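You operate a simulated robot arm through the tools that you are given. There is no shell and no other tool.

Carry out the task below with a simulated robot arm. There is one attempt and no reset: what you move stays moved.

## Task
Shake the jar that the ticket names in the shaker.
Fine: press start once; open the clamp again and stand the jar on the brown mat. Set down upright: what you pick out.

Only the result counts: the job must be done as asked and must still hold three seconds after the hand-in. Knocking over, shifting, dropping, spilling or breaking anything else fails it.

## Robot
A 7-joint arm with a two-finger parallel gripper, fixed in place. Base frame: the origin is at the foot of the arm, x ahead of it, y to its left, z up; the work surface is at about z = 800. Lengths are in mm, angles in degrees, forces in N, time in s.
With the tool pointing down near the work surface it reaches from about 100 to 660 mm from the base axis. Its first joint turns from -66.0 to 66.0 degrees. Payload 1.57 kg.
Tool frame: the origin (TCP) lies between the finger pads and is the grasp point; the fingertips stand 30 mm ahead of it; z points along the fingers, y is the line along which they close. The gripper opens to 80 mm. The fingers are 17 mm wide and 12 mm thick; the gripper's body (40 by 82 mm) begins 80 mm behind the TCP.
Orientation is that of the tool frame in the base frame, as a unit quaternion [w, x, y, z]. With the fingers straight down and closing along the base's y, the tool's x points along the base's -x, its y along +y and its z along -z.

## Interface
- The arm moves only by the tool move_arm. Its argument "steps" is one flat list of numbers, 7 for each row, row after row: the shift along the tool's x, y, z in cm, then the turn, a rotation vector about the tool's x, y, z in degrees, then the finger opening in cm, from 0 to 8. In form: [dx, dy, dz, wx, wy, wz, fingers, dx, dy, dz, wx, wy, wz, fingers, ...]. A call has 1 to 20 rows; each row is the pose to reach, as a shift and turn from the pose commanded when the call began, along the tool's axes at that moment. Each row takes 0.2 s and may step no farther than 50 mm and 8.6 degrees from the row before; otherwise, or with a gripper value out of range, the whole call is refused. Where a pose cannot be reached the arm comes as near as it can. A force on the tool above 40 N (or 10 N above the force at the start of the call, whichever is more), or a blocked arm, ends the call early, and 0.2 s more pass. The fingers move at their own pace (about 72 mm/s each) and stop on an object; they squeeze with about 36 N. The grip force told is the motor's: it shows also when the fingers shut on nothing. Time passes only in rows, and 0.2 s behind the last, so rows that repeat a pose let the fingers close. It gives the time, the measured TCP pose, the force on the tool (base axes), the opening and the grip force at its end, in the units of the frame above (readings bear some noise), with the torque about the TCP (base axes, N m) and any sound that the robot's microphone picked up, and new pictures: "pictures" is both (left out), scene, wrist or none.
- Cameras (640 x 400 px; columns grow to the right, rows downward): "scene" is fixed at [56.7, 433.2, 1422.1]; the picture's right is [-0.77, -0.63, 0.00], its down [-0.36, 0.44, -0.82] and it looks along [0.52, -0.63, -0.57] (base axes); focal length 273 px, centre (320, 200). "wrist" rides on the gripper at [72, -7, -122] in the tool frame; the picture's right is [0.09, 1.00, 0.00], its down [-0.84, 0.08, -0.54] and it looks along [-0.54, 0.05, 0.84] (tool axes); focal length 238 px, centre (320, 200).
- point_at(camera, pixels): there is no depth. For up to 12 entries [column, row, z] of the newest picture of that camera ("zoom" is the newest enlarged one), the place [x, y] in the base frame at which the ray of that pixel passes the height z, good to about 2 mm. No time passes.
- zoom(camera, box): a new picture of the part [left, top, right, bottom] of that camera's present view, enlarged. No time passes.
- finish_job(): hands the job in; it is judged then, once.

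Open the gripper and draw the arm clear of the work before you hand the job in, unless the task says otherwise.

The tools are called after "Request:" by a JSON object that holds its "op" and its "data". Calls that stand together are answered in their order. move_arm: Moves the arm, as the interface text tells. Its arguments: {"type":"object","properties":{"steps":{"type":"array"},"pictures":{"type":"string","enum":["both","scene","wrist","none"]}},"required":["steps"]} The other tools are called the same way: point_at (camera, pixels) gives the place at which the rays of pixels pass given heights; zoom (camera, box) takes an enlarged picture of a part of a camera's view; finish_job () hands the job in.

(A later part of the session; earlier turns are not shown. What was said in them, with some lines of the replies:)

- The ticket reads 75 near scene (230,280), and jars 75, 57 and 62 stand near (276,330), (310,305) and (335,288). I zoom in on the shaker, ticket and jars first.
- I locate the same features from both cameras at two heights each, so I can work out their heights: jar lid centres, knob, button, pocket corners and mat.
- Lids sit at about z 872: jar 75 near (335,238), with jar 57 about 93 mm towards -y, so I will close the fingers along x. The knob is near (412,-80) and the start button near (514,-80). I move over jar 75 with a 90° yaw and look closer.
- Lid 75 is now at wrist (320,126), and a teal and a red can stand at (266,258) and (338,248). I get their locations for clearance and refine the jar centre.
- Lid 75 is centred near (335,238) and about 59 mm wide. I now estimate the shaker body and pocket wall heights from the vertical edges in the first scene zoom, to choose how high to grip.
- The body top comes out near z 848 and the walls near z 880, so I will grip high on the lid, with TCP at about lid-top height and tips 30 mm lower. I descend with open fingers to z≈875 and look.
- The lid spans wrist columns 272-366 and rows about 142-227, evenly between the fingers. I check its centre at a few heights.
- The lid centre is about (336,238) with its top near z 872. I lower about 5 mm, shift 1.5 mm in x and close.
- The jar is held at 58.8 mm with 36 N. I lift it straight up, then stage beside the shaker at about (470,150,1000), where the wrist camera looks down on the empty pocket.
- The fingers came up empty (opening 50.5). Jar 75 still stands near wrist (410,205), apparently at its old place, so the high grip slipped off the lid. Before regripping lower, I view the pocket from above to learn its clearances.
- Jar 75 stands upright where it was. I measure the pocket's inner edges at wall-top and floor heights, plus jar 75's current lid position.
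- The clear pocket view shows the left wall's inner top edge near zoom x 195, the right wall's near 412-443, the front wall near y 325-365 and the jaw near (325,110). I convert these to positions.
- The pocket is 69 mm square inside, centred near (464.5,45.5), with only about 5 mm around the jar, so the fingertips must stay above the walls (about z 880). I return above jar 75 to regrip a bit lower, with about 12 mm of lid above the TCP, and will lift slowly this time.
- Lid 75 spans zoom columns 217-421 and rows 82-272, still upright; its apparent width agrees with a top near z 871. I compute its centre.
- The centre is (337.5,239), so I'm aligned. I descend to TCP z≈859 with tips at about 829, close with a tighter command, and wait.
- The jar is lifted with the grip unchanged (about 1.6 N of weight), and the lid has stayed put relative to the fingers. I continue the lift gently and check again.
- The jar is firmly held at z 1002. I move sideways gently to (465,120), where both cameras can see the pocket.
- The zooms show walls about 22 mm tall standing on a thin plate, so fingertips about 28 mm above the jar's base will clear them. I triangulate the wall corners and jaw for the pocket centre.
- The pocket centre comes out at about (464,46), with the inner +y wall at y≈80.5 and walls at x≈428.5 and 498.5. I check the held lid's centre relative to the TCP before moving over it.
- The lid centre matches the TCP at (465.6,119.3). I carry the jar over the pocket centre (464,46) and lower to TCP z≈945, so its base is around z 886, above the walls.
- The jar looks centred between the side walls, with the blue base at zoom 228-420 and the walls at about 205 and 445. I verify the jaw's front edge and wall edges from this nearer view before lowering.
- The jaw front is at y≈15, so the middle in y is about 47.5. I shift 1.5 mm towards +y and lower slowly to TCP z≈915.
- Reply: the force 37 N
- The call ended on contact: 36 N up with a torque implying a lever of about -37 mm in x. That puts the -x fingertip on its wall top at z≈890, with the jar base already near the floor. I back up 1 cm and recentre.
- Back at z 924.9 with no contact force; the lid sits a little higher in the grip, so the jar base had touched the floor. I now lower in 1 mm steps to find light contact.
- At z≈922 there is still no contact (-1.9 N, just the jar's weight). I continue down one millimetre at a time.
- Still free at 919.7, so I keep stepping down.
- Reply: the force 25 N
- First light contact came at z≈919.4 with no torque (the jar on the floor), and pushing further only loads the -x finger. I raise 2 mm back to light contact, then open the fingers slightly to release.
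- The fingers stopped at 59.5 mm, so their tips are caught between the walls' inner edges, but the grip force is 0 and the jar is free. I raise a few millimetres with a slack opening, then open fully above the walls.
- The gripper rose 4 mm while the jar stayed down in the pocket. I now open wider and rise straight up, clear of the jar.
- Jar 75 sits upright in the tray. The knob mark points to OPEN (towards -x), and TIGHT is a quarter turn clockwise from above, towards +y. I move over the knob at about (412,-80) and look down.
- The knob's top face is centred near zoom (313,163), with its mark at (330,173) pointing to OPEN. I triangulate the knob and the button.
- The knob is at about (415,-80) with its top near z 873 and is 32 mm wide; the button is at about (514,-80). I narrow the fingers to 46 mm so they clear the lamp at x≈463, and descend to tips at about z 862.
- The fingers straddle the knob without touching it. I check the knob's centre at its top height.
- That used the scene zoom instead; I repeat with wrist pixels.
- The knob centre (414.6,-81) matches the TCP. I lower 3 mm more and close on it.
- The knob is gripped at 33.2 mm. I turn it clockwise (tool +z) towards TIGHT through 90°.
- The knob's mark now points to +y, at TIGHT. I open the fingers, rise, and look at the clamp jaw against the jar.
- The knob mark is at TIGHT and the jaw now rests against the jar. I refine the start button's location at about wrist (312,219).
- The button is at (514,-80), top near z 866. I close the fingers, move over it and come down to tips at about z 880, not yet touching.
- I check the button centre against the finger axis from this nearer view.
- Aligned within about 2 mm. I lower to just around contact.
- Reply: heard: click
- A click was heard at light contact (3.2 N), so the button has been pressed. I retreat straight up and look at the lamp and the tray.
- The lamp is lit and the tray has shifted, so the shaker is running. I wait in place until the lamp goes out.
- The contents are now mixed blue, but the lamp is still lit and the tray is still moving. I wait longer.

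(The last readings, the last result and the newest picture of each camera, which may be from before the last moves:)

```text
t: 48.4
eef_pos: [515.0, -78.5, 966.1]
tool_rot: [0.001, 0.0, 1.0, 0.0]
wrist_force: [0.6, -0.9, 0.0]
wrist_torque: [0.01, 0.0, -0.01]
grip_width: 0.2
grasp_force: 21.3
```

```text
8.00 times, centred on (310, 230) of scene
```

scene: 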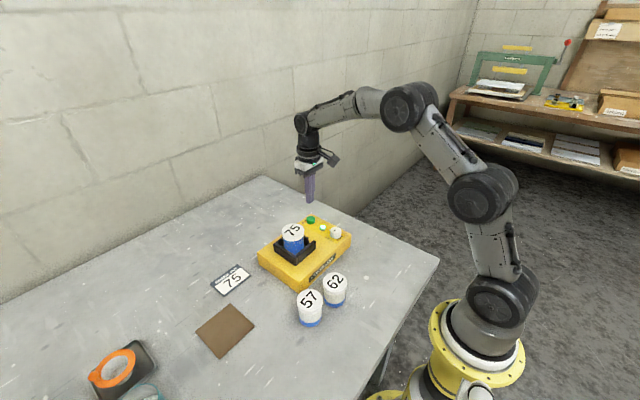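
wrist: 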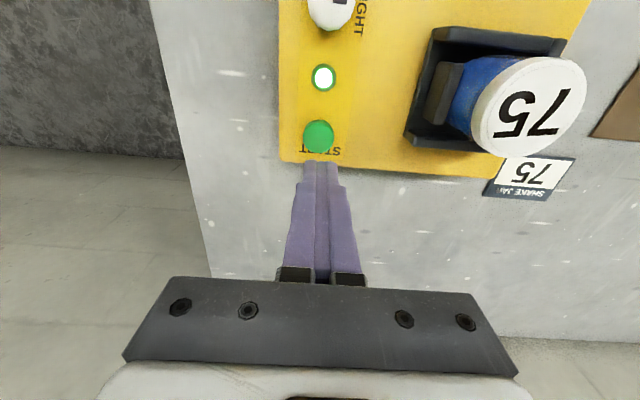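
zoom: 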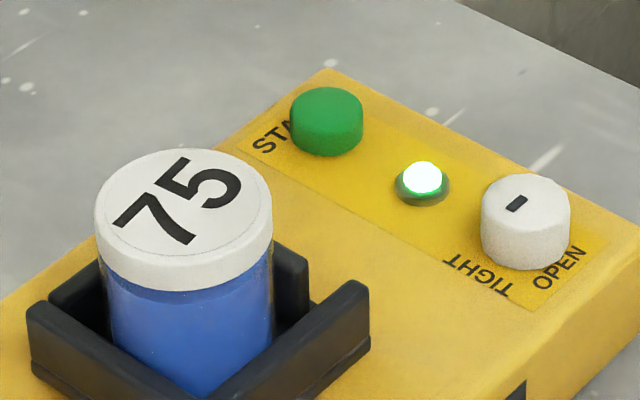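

The lamp has turned green and the tray has stopped, so the cycle is done. I go back over the knob, reversing my earlier moves, open the fingers to 50 mm and descend around it.

Request:
{"op": "move_arm", "data": {"steps": [3.35, -0.03, 0, 0, 0, 0, 2, 6.7, -0.06, 0, 0, 0, 0, 4, 10.05, -0.1, 0, 0, 0, 0, 5, 10.05, -0.1, 0, 0, 0, 0, 5, 10.05, -0.1, 2.5, 0, 0, 0, 5, 10.05, -0.1, 5, 0, 0, 0, 5, 10.05, -0.1, 6.8, 0, 0, 0, 5, 10.05, -0.1, 7.5, 0, 0, 0, 5, 10.05, -0.1, 7.5, 0, 0, 0, 5]}}

Request:
{"op": "zoom", "data": {"camera": "wrist", "box": [220, 80, 420, 230]}}

```text
t: 50.4
eef_pos: [413.9, -79.2, 890.6]
tool_rot: [0.0, 0.0, 1.0, 0.0]
wrist_force: [0.1, -0.9, -1.0]
wrist_torque: [-0.01, 0.01, -0.02]
grip_width: 50.2
grasp_force: 0.1
```

scene: 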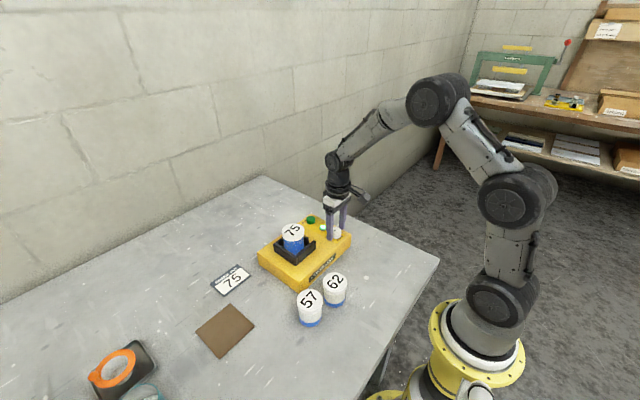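
wrist: 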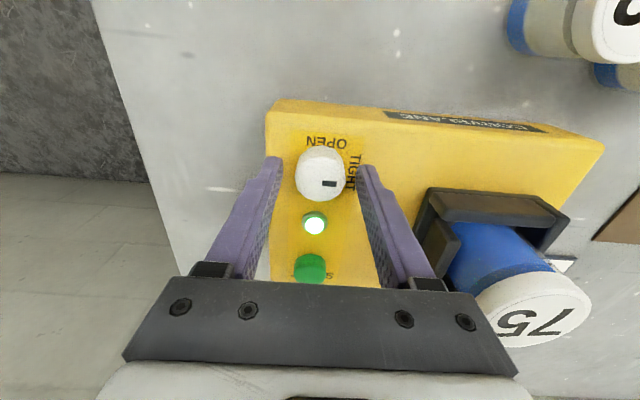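

```text
2.67 times, centred on (320, 155) of wrist
```

zoom: 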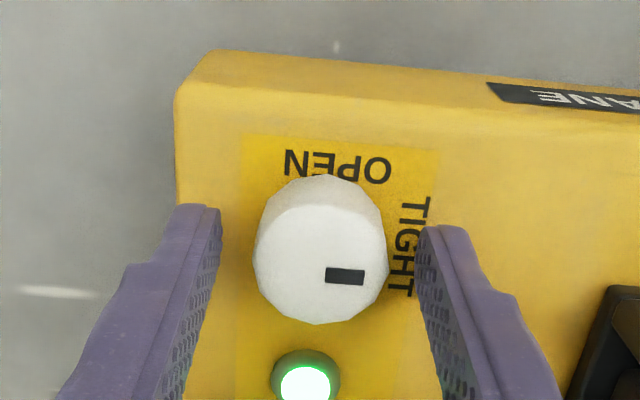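

The knob at zoom (321,250) is centred between the fingers. I close on it and turn 90° counter-clockwise (tool -z), back to OPEN.

Request:
{"op": "move_arm", "data": {"steps": [0, 0, 0, 0, 0, 0, 4, 0, 0, 0, 0, 0, 0, 2.5, 0, 0, 0, 0, 0, 0, 2.5, 0, 0, 0, 0, 0, 0, 2.5, 0, 0, 0, 0, 0, -6, 2.5, 0, 0, 0, 0, 0, -13, 2.5, 0, 0, 0, 0, 0, -20, 2.5, 0, 0, 0, 0, 0, -27, 2.5, 0, 0, 0, 0, 0, -34, 2.5, 0, 0, 0, 0, 0, -41, 2.5, 0, 0, 0, 0, 0, -48, 2.5, 0, 0, 0, 0, 0, -55, 2.5, 0, 0, 0, 0, 0, -62, 2.5, 0, 0, 0, 0, 0, -69, 2.5, 0, 0, 0, 0, 0, -76, 2.5, 0, 0, 0, 0, 0, -83, 2.5, 0, 0, 0, 0, 0, -90, 2.5, 0, 0, 0, 0, 0, -90, 2.5]}}

Request:
{"op": "zoom", "data": {"camera": "wrist", "box": [220, 80, 420, 230]}}

Request:
{"op": "zoom", "data": {"camera": "scene", "box": [270, 205, 350, 255]}}

```text
t: 54.2
eef_pos: [415.7, -81.2, 890.5]
tool_rot: [-0.001, 0.708, -0.706, 0.001]
wrist_force: [11.8, -19.9, -21.4]
wrist_torque: [-0.5, -0.28, -0.09]
grip_width: 32.9
grasp_force: 41.0
```

scene: 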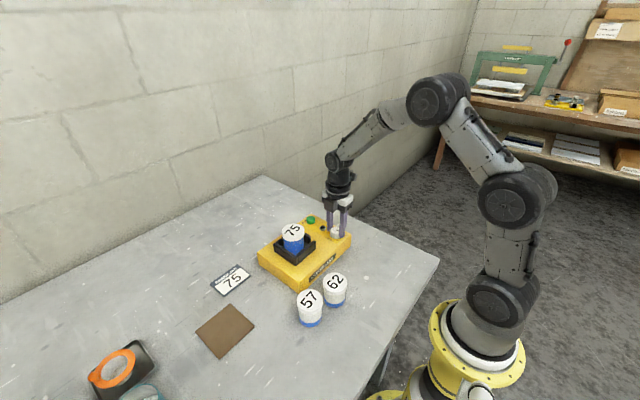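
wrist: 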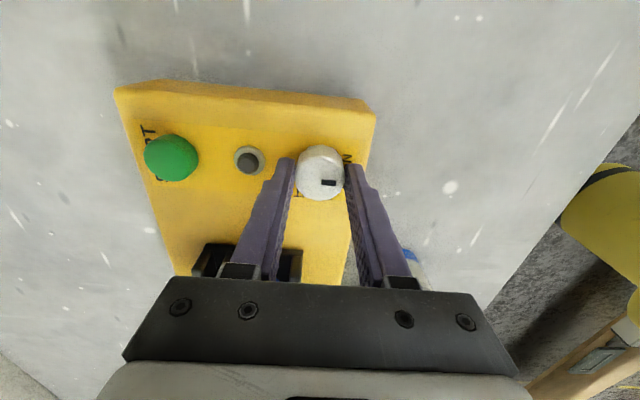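

```text
2.67 times, centred on (320, 155) of wrist
```

zoom: 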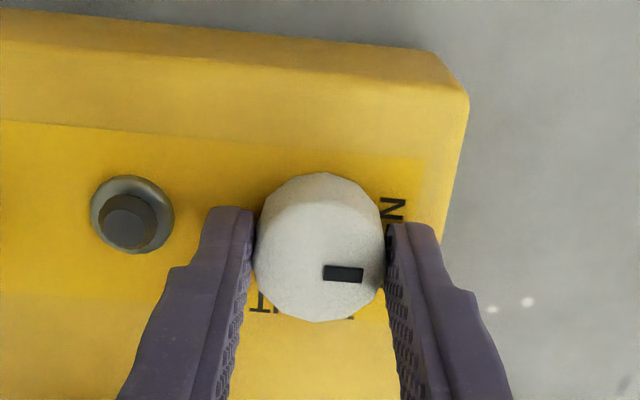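

```text
8.00 times, centred on (310, 230) of scene
```

zoom: 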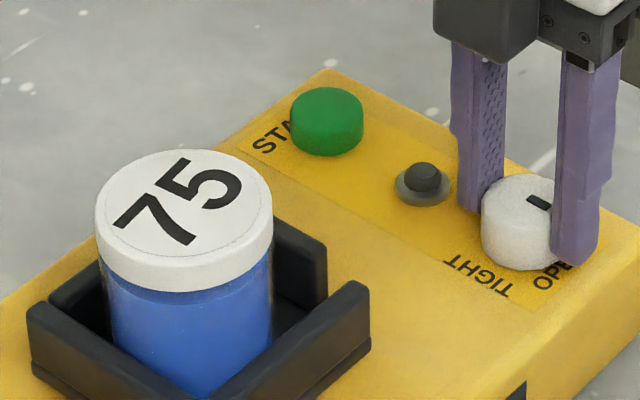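

The mark is back at OPEN, the lamp is off and the jaw is retracted. I release the knob with a limited opening to clear the lamp, and rise to about z 1005.

Request:
{"op": "move_arm", "data": {"steps": [0, 0, 0, 0, 0, 0, 3.6, 0, 0, 0, 0, 0, 0, 4.6, 0, 0, 0, 0, 0, 0, 4.6, 0, 0, -2, 0, 0, 0, 4.6, 0, 0, -6, 0, 0, 0, 4.6, 0, 0, -10, 0, 0, 0, 6, 0, 0, -11.4, 0, 0, 0, 7.4, 0, 0, -11.4, 0, 0, 0, 7.4]}}

Request:
{"op": "zoom", "data": {"camera": "scene", "box": [270, 205, 350, 255]}}

```text
t: 56.0
eef_pos: [414.8, -80.4, 1005.7]
tool_rot: [-0.001, -0.707, 0.707, 0.0]
wrist_force: [0.1, -0.3, -0.4]
wrist_torque: [0.02, 0.03, -0.02]
grip_width: 74.0
grasp_force: 0.0
```

scene: 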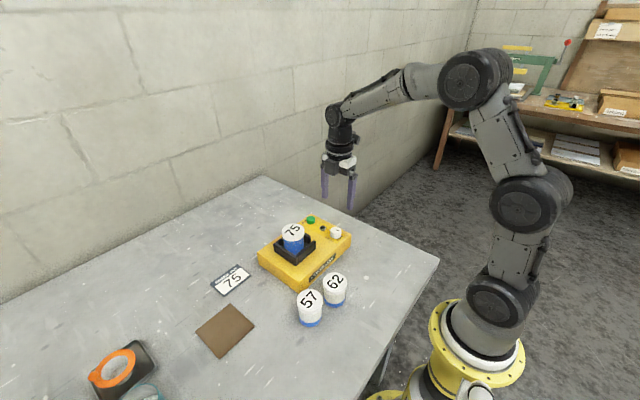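
wrist: 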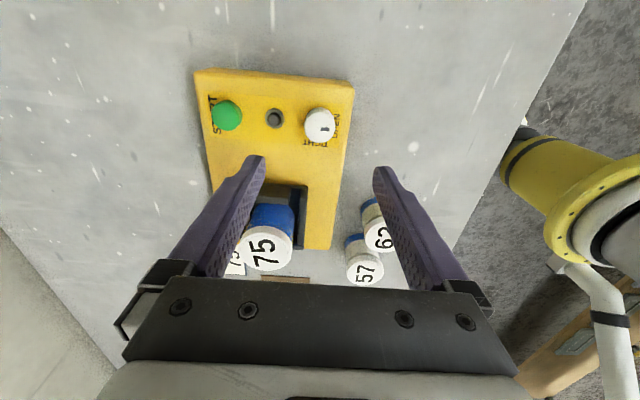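

```text
8.00 times, centred on (310, 230) of scene
```

zoom: 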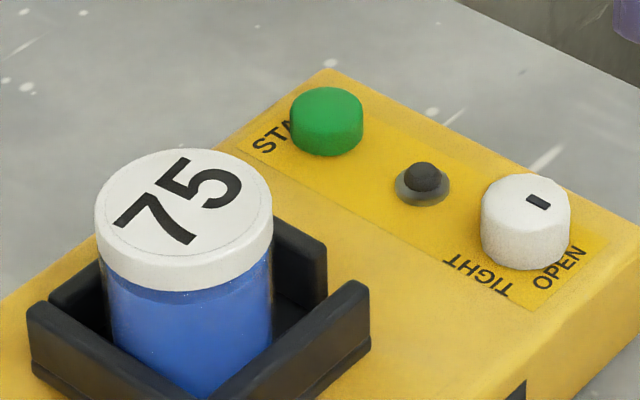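

The clamp is open. I move back over the jar at about (465,49) and check its position.

Request:
{"op": "move_arm", "data": {"steps": [-3.2, -1.25, 0, 0, 0, 0, 7.6, -6.4, -2.5, 0, 0, 0, 0, 7.6, -9.6, -3.75, 0, 0, 0, 0, 7.6, -12.9, -5.0, 0, 0, 0, 0, 7.6, -12.9, -5.0, 2, 0, 0, 0, 7.6, -12.9, -5.0, 2, 0, 0, 0, 7.6]}}

Request:
{"op": "zoom", "data": {"camera": "wrist", "box": [220, 80, 420, 230]}}

```text
t: 57.4
eef_pos: [464.1, 49.4, 985.4]
tool_rot: [0.001, -0.707, 0.707, 0.0]
wrist_force: [0.2, 0.9, 0.5]
wrist_torque: [0.0, 0.0, 0.02]
grip_width: 75.9
grasp_force: 0.0
```

scene: 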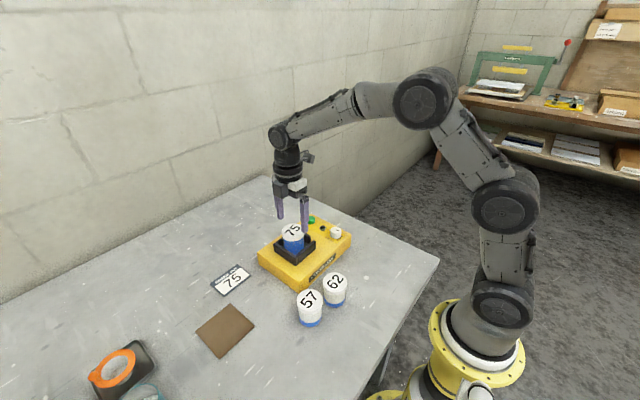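
wrist: 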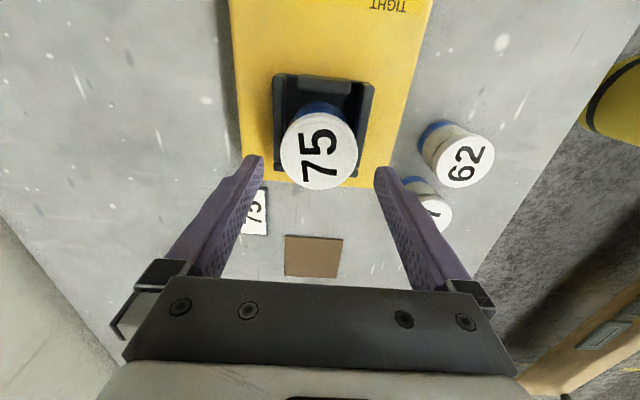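

```text
2.67 times, centred on (320, 155) of wrist
```

zoom: 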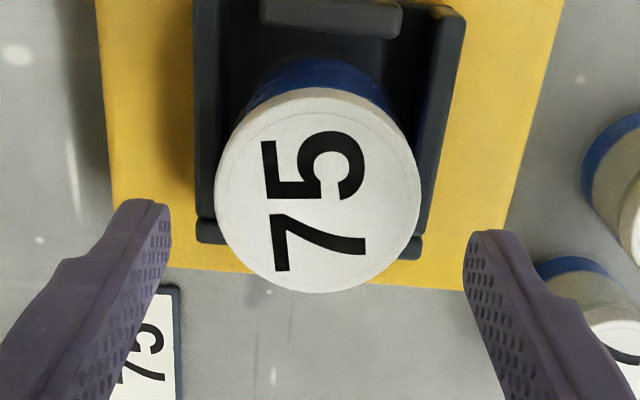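

The lid spans zoom columns 217-421 and rows 100-293; its width implies a top near z 935. I compute its centre.

Request:
{"op": "point_at", "data": {"camera": "zoom", "pixels": [[318, 100, 935], [318, 293, 935], [217, 195, 935], [421, 195, 935]]}}

```text
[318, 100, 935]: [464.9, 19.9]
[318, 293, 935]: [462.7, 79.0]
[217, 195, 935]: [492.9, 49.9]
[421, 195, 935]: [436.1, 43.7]
```

The lid centre is (464.3,49.5), matching the TCP. I descend to TCP z≈924 (tips at about 894, above the walls) and close on the lid.

Request:
{"op": "move_arm", "data": {"steps": [0, 0, 2, 0, 0, 0, 7.6, 0, 0, 4, 0, 0, 0, 7.6, 0, 0, 5.5, 0, 0, 0, 7.6, 0, 0, 6.15, 0, 0, 0, 7.6, 0, 0, 6.15, 0, 0, 0, 7.6], "pictures": "wrist"}}

Request:
{"op": "zoom", "data": {"camera": "scene", "box": [270, 205, 334, 255]}}

```text
t: 58.6
eef_pos: [464.2, 49.2, 923.6]
tool_rot: [-0.001, 0.707, -0.707, 0.0]
wrist_force: [-0.2, 0.4, -0.1]
wrist_torque: [-0.04, -0.01, -0.01]
grip_width: 76.1
grasp_force: 0.1
```

wrist: 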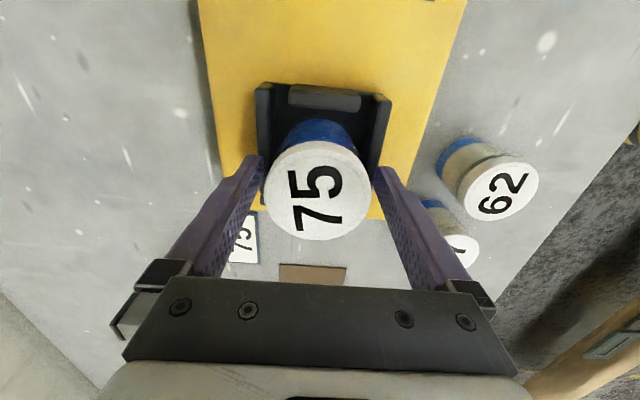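

```text
8.00 times, centred on (302, 230) of scene
```

zoom: 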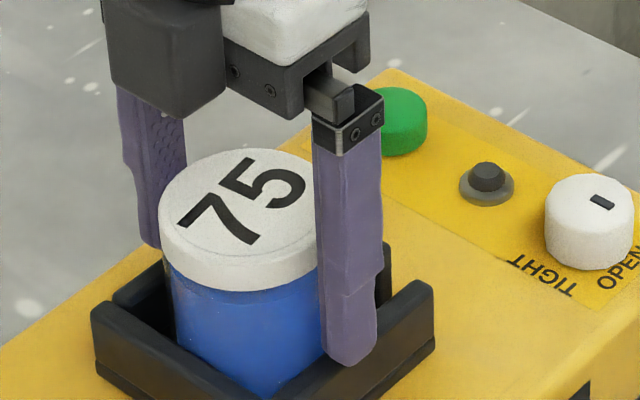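

No contact so far, and the fingers straddle the lid. I close and lift slowly by 1 cm to test the grip.

Request:
{"op": "move_arm", "data": {"steps": [0, 0, 0, 0, 0, 0, 6.4, 0, 0, 0, 0, 0, 0, 4, 0, 0, 0, 0, 0, 0, 3, 0, 0, 0, 0, 0, 0, 3, 0, 0, -0.1, 0, 0, 0, 3, 0, 0, -0.3, 0, 0, 0, 3, 0, 0, -0.6, 0, 0, 0, 3, 0, 0, -1, 0, 0, 0, 3, 0, 0, -1, 0, 0, 0, 3]}}

Request:
{"op": "zoom", "data": {"camera": "scene", "box": [270, 205, 334, 255]}}

```text
t: 60.6
eef_pos: [464.6, 49.6, 934.4]
tool_rot: [0.0, -0.707, 0.707, 0.0]
wrist_force: [-0.3, -0.6, -2.5]
wrist_torque: [-0.03, 0.0, 0.01]
grip_width: 58.6
grasp_force: 36.2
```

scene: 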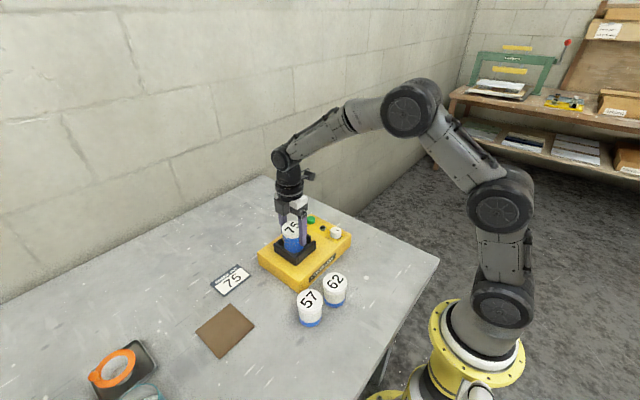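
wrist: 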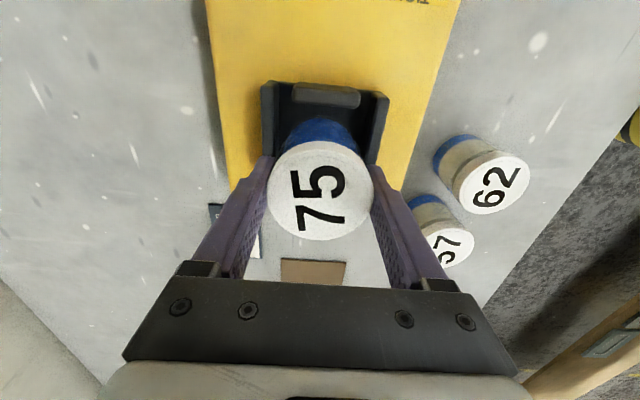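

```text
8.00 times, centred on (302, 230) of scene
```

zoom: 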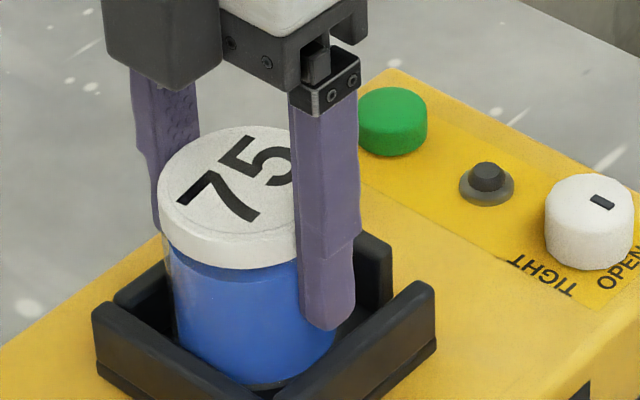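

The jar is lifted and held (about 2 N of weight). I raise it 7 cm more, then carry it to above the brown mat centre at about (455,303).

Request:
{"op": "move_arm", "data": {"steps": [0, 0, -1, 0, 0, 0, 3, 0, 0, -3, 0, 0, 0, 3, 0, 0, -5.2, 0, 0, 0, 3, 0, 0, -6.7, 0, 0, 0, 3, -0.3, 0, -7, 0, 0, 0, 3, -1.8, 0.1, -7, 0, 0, 0, 3, -4, 0.2, -7, 0, 0, 0, 3, -6.5, 0.3, -7, 0, 0, 0, 3, -9.2, 0.4, -7, 0, 0, 0, 3, -12, 0.5, -7, 0, 0, 0, 3, -14.8, 0.6, -7, 0, 0, 0, 3, -17.6, 0.7, -7, 0, 0, 0, 3, -20.3, 0.8, -7, 0, 0, 0, 3, -22.7, 0.9, -7, 0, 0, 0, 3, -24.5, 1, -7, 0, 0, 0, 3, -25.3, 1, -7, 0, 0, 0, 3, -25.35, 1, -7, 0, 0, 0, 3]}}

Request:
{"op": "zoom", "data": {"camera": "wrist", "box": [200, 80, 440, 230]}}

```text
t: 64.2
eef_pos: [454.7, 302.3, 1004.3]
tool_rot: [0.0, -0.707, 0.707, 0.0]
wrist_force: [0.3, 0.0, -2.1]
wrist_torque: [0.0, 0.0, -0.02]
grip_width: 58.6
grasp_force: 35.3
```

scene: 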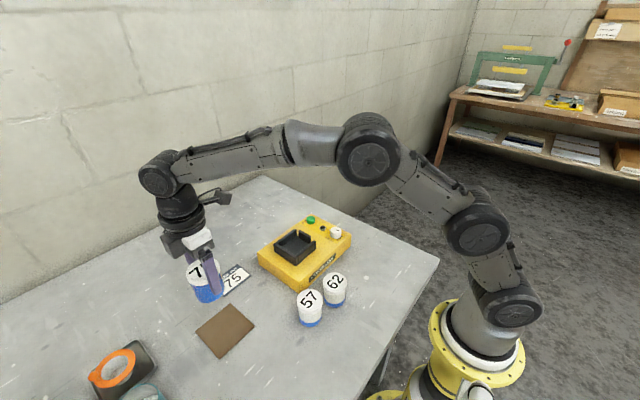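
wrist: 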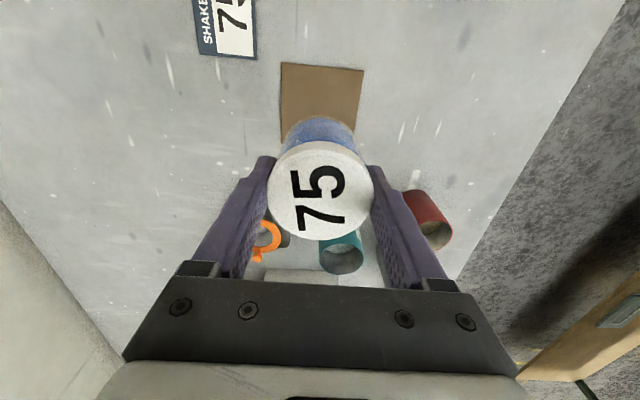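

```text
2.67 times, centred on (320, 155) of wrist
```

zoom: 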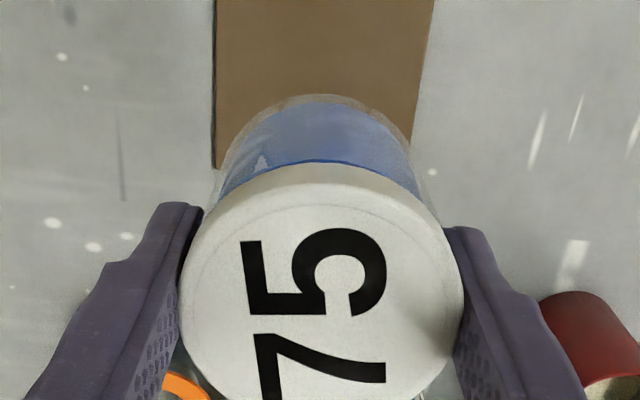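

The jar is still held. I recheck the mat's edges from here: visible corners near wrist (282,63), (364,71) and the left edge near (280,140).

Request:
{"op": "point_at", "data": {"camera": "wrist", "pixels": [[282, 63, 802], [364, 71, 802], [280, 143, 802], [355, 132, 802]]}}

Request:
{"op": "point_at", "data": {"camera": "scene", "pixels": [[196, 331, 802], [230, 304, 802], [254, 327, 802], [218, 358, 802]]}}

```text
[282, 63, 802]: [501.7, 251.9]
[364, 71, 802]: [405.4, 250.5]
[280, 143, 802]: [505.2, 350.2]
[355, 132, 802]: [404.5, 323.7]
```

```text
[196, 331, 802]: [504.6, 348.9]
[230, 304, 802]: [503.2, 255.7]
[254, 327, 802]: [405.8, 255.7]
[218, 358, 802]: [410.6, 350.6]
```

The mat spans x 405-504 and y 252-350, so (455,302) is its centre. I lower to TCP z≈868, with the jar base about 5 mm above the mat.

Request:
{"op": "move_arm", "data": {"steps": [0, 0, 1, 0, 0, 0, 3, 0, 0, 3, 0, 0, 0, 3, 0, 0, 5.5, 0, 0, 0, 3, 0, 0, 8, 0, 0, 0, 3, 0, 0, 10.5, 0, 0, 0, 3, 0, 0, 12.3, 0, 0, 0, 3, 0, 0, 13.3, 0, 0, 0, 3, 0, 0, 13.6, 0, 0, 0, 3, 0, 0, 13.6, 0, 0, 0, 3]}}

Request:
{"op": "zoom", "data": {"camera": "scene", "box": [170, 270, 298, 370]}}

```text
t: 66.2
eef_pos: [453.4, 302.6, 868.8]
tool_rot: [0.0, -0.707, 0.707, 0.0]
wrist_force: [0.5, -0.2, -1.9]
wrist_torque: [-0.02, -0.04, -0.03]
grip_width: 58.8
grasp_force: 36.1
```

scene: 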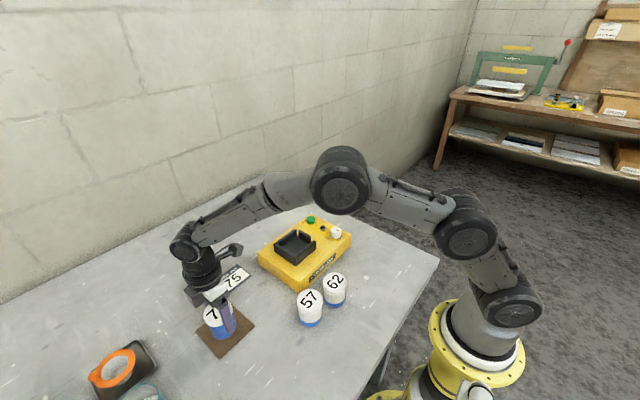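
wrist: 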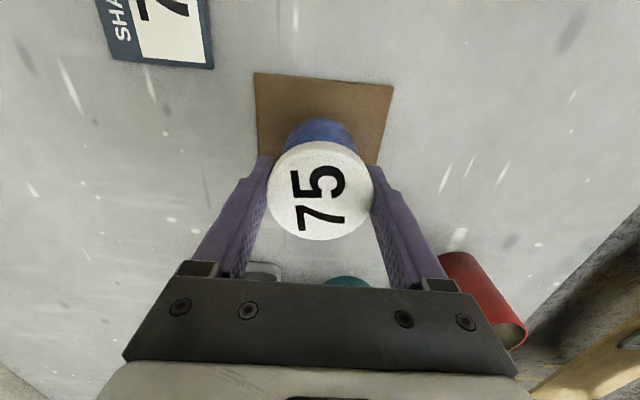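

```text
4.00 times, centred on (234, 320) of scene
```

zoom: 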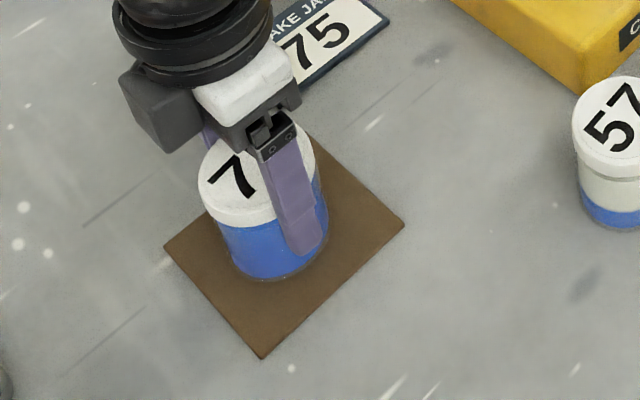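

The jar hovers over the mat centre. I step down in small increments, watching for contact.

Request:
{"op": "move_arm", "data": {"steps": [0, 0, 0.15, 0, 0, 0, 3, 0, 0, 0.3, 0, 0, 0, 3, 0, 0, 0.4, 0, 0, 0, 3], "pictures": "none"}}

Request:
{"op": "move_arm", "data": {"steps": [0, 0, 0.1, 0, 0, 0, 3, 0, 0, 0.1, 0, 0, 0, 3], "pictures": "none"}}

```text
t: 67.0
eef_pos: [453.7, 301.6, 863.1]
tool_rot: [0.0, -0.707, 0.707, 0.001]
wrist_force: [-0.4, -0.8, -1.2]
wrist_torque: [0.0, -0.01, -0.02]
grip_width: 58.4
grasp_force: 36.6
```

```text
t: 67.6
eef_pos: [454.1, 302.4, 862.7]
tool_rot: [0.0, 0.707, -0.707, 0.0]
wrist_force: [-0.3, 0.5, -2.0]
wrist_torque: [0.02, -0.02, 0.03]
grip_width: 58.5
grasp_force: 36.0
```

No contact yet at 862.7. I continue in 1 mm steps.

Request:
{"op": "move_arm", "data": {"steps": [0, 0, 0.1, 0, 0, 0, 3, 0, 0, 0.1, 0, 0, 0, 3], "pictures": "none"}}

Request:
{"op": "move_arm", "data": {"steps": [0, 0, 0.1, 0, 0, 0, 3, 0, 0, 0.1, 0, 0, 0, 3], "pictures": "none"}}

```text
t: 68.2
eef_pos: [454.4, 301.0, 862.2]
tool_rot: [0.001, -0.707, 0.707, 0.0]
wrist_force: [-2.7, -1.8, 4.7]
wrist_torque: [-0.12, 0.13, -0.01]
grip_width: 58.7
grasp_force: 36.2
```

```text
t: 68.8
eef_pos: [454.4, 302.2, 862.5]
tool_rot: [0.001, -0.707, 0.707, 0.0]
wrist_force: [-6.4, -6.4, 16.6]
wrist_torque: [-0.42, 0.53, 0.04]
grip_width: 58.4
grasp_force: 36.4
```

The jar is on the mat (force up 4.7, then 16.6 N). I ease back 1 mm to light contact and open the fingers gently.

Request:
{"op": "move_arm", "data": {"steps": [0, 0, -0.1, 0, 0, 0, 3, 0, 0, -0.1, 0, 0, 0, 3, 0, 0, -0.1, 0, 0, 0, 6.0, 0, 0, -0.1, 0, 0, 0, 6.4, 0, 0, -0.1, 0, 0, 0, 7.2, 0, 0, -0.1, 0, 0, 0, 7.6, 0, 0, -0.1, 0, 0, 0, 7.6]}}

Request:
{"op": "zoom", "data": {"camera": "scene", "box": [170, 270, 298, 370]}}

```text
t: 70.4
eef_pos: [454.4, 303.3, 862.4]
tool_rot: [0.001, 0.707, -0.707, 0.0]
wrist_force: [-0.7, -0.1, -0.6]
wrist_torque: [0.0, -0.01, -0.01]
grip_width: 75.8
grasp_force: 0.1
```

scene: 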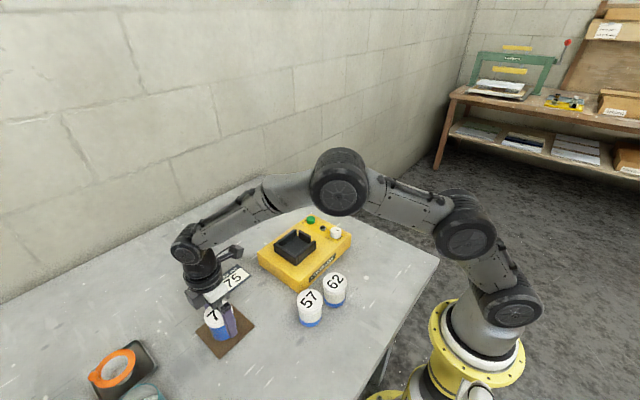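
wrist: 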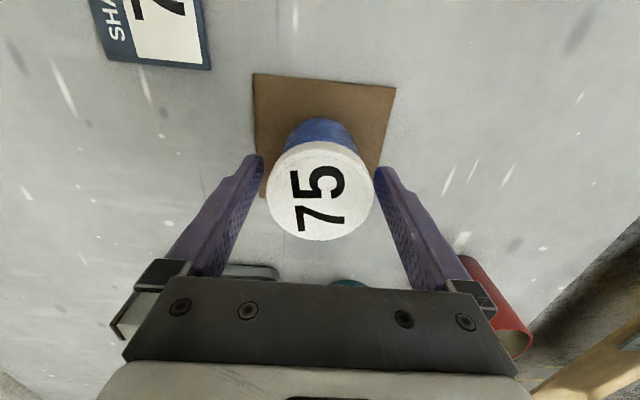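

```text
4.00 times, centred on (234, 320) of scene
```

zoom: 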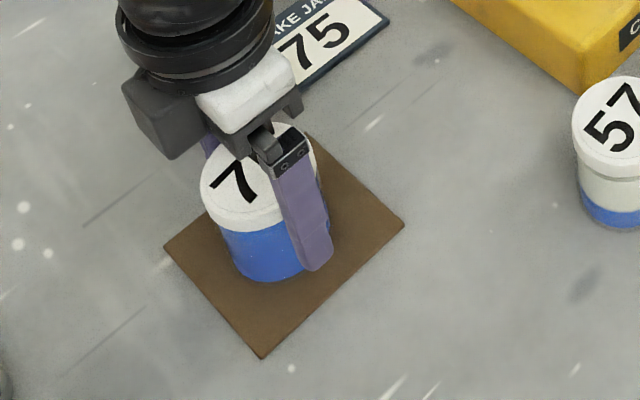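

The jar is released and stands on the mat. I rise straight up, then check the whole scene.

Request:
{"op": "move_arm", "data": {"steps": [0, 0, -1, 0, 0, 0, 7.6, 0, 0, -3, 0, 0, 0, 8, 0, 0, -6, 0, 0, 0, 8, 0, 0, -10, 0, 0, 0, 8, 0, 0, -14, 0, 0, 0, 8, 0, 0, -18, 0, 0, 0, 8, 4, 0, -20, 0, 0, 0, 8, 8, 0, -22, 0, 0, 0, 8, 12, 0, -22, 0, 0, 0, 8, 12, 0, -22, 0, 0, 0, 8]}}

Request:
{"op": "zoom", "data": {"camera": "scene", "box": [170, 270, 298, 370]}}

Request:
{"op": "zoom", "data": {"camera": "scene", "box": [250, 205, 378, 305]}}

```text
t: 72.6
eef_pos: [454.5, 181.5, 1081.3]
tool_rot: [0.0, 0.707, -0.707, 0.0]
wrist_force: [-0.1, 0.6, -0.6]
wrist_torque: [0.02, 0.0, 0.07]
grip_width: 80.2
grasp_force: 0.2
```

scene: 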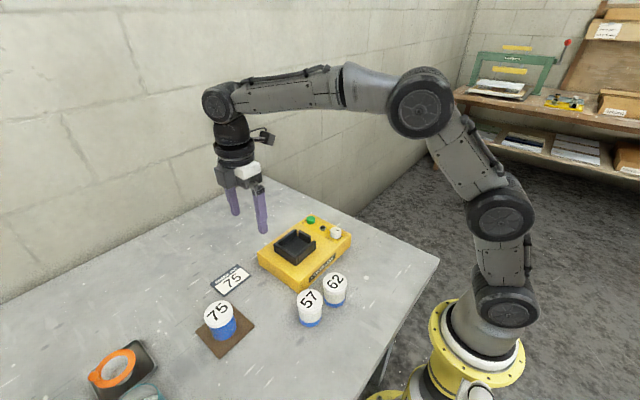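
wrist: 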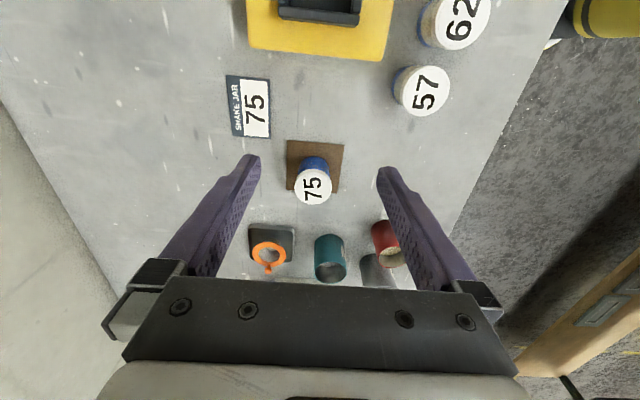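

```text
4.00 times, centred on (234, 320) of scene
```

zoom: 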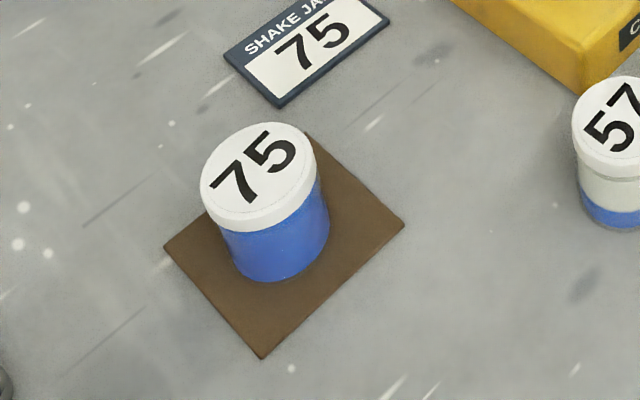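

```text
4.00 times, centred on (314, 255) of scene
```

zoom: 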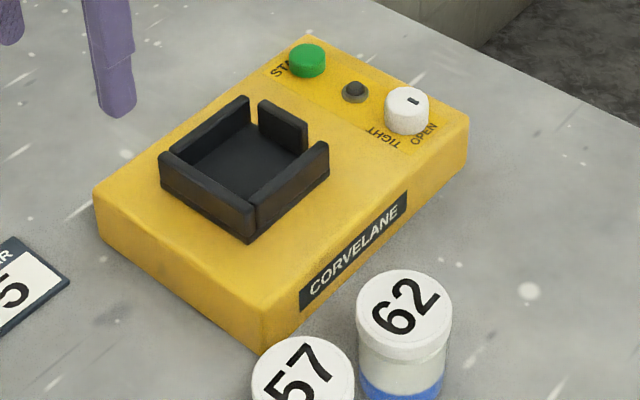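

Jar 75 stands upright on the brown mat with its contents mixed, the clamp knob is at OPEN and the tray is empty. Jars 57 and 62 look undisturbed, and the gripper is open and clear, so I hand in.

Request:
{"op": "finish_job", "data": {}}

```text
The job is handed in.
```

Jar 75, the one the ticket names, has been shaken and is standing upright on the brown mat. I handed the job in; I haven't seen a verdict on it.

- **Shaking:** I put the jar in the tray, turned the clamp to TIGHT and pressed start once. I waited for the lamp to turn green, and the jar's contents are now blue throughout.
- **Clamp:** The knob is back at OPEN, the lamp is off and the tray is empty.
- **First grip slipped:** My first attempt to pick up jar 75 came up empty. The jar stayed upright in its place, and gripping lower on the lid worked.
- **Tray contact:** While lowering the jar into the tray, a finger pressed on a tray wall with about 36 N. I saw no damage, and the shaker ran normally afterwards.
- **Everything else:** Jars 57 and 62 look undisturbed in the last pictures. The gripper is open and clear of the work.
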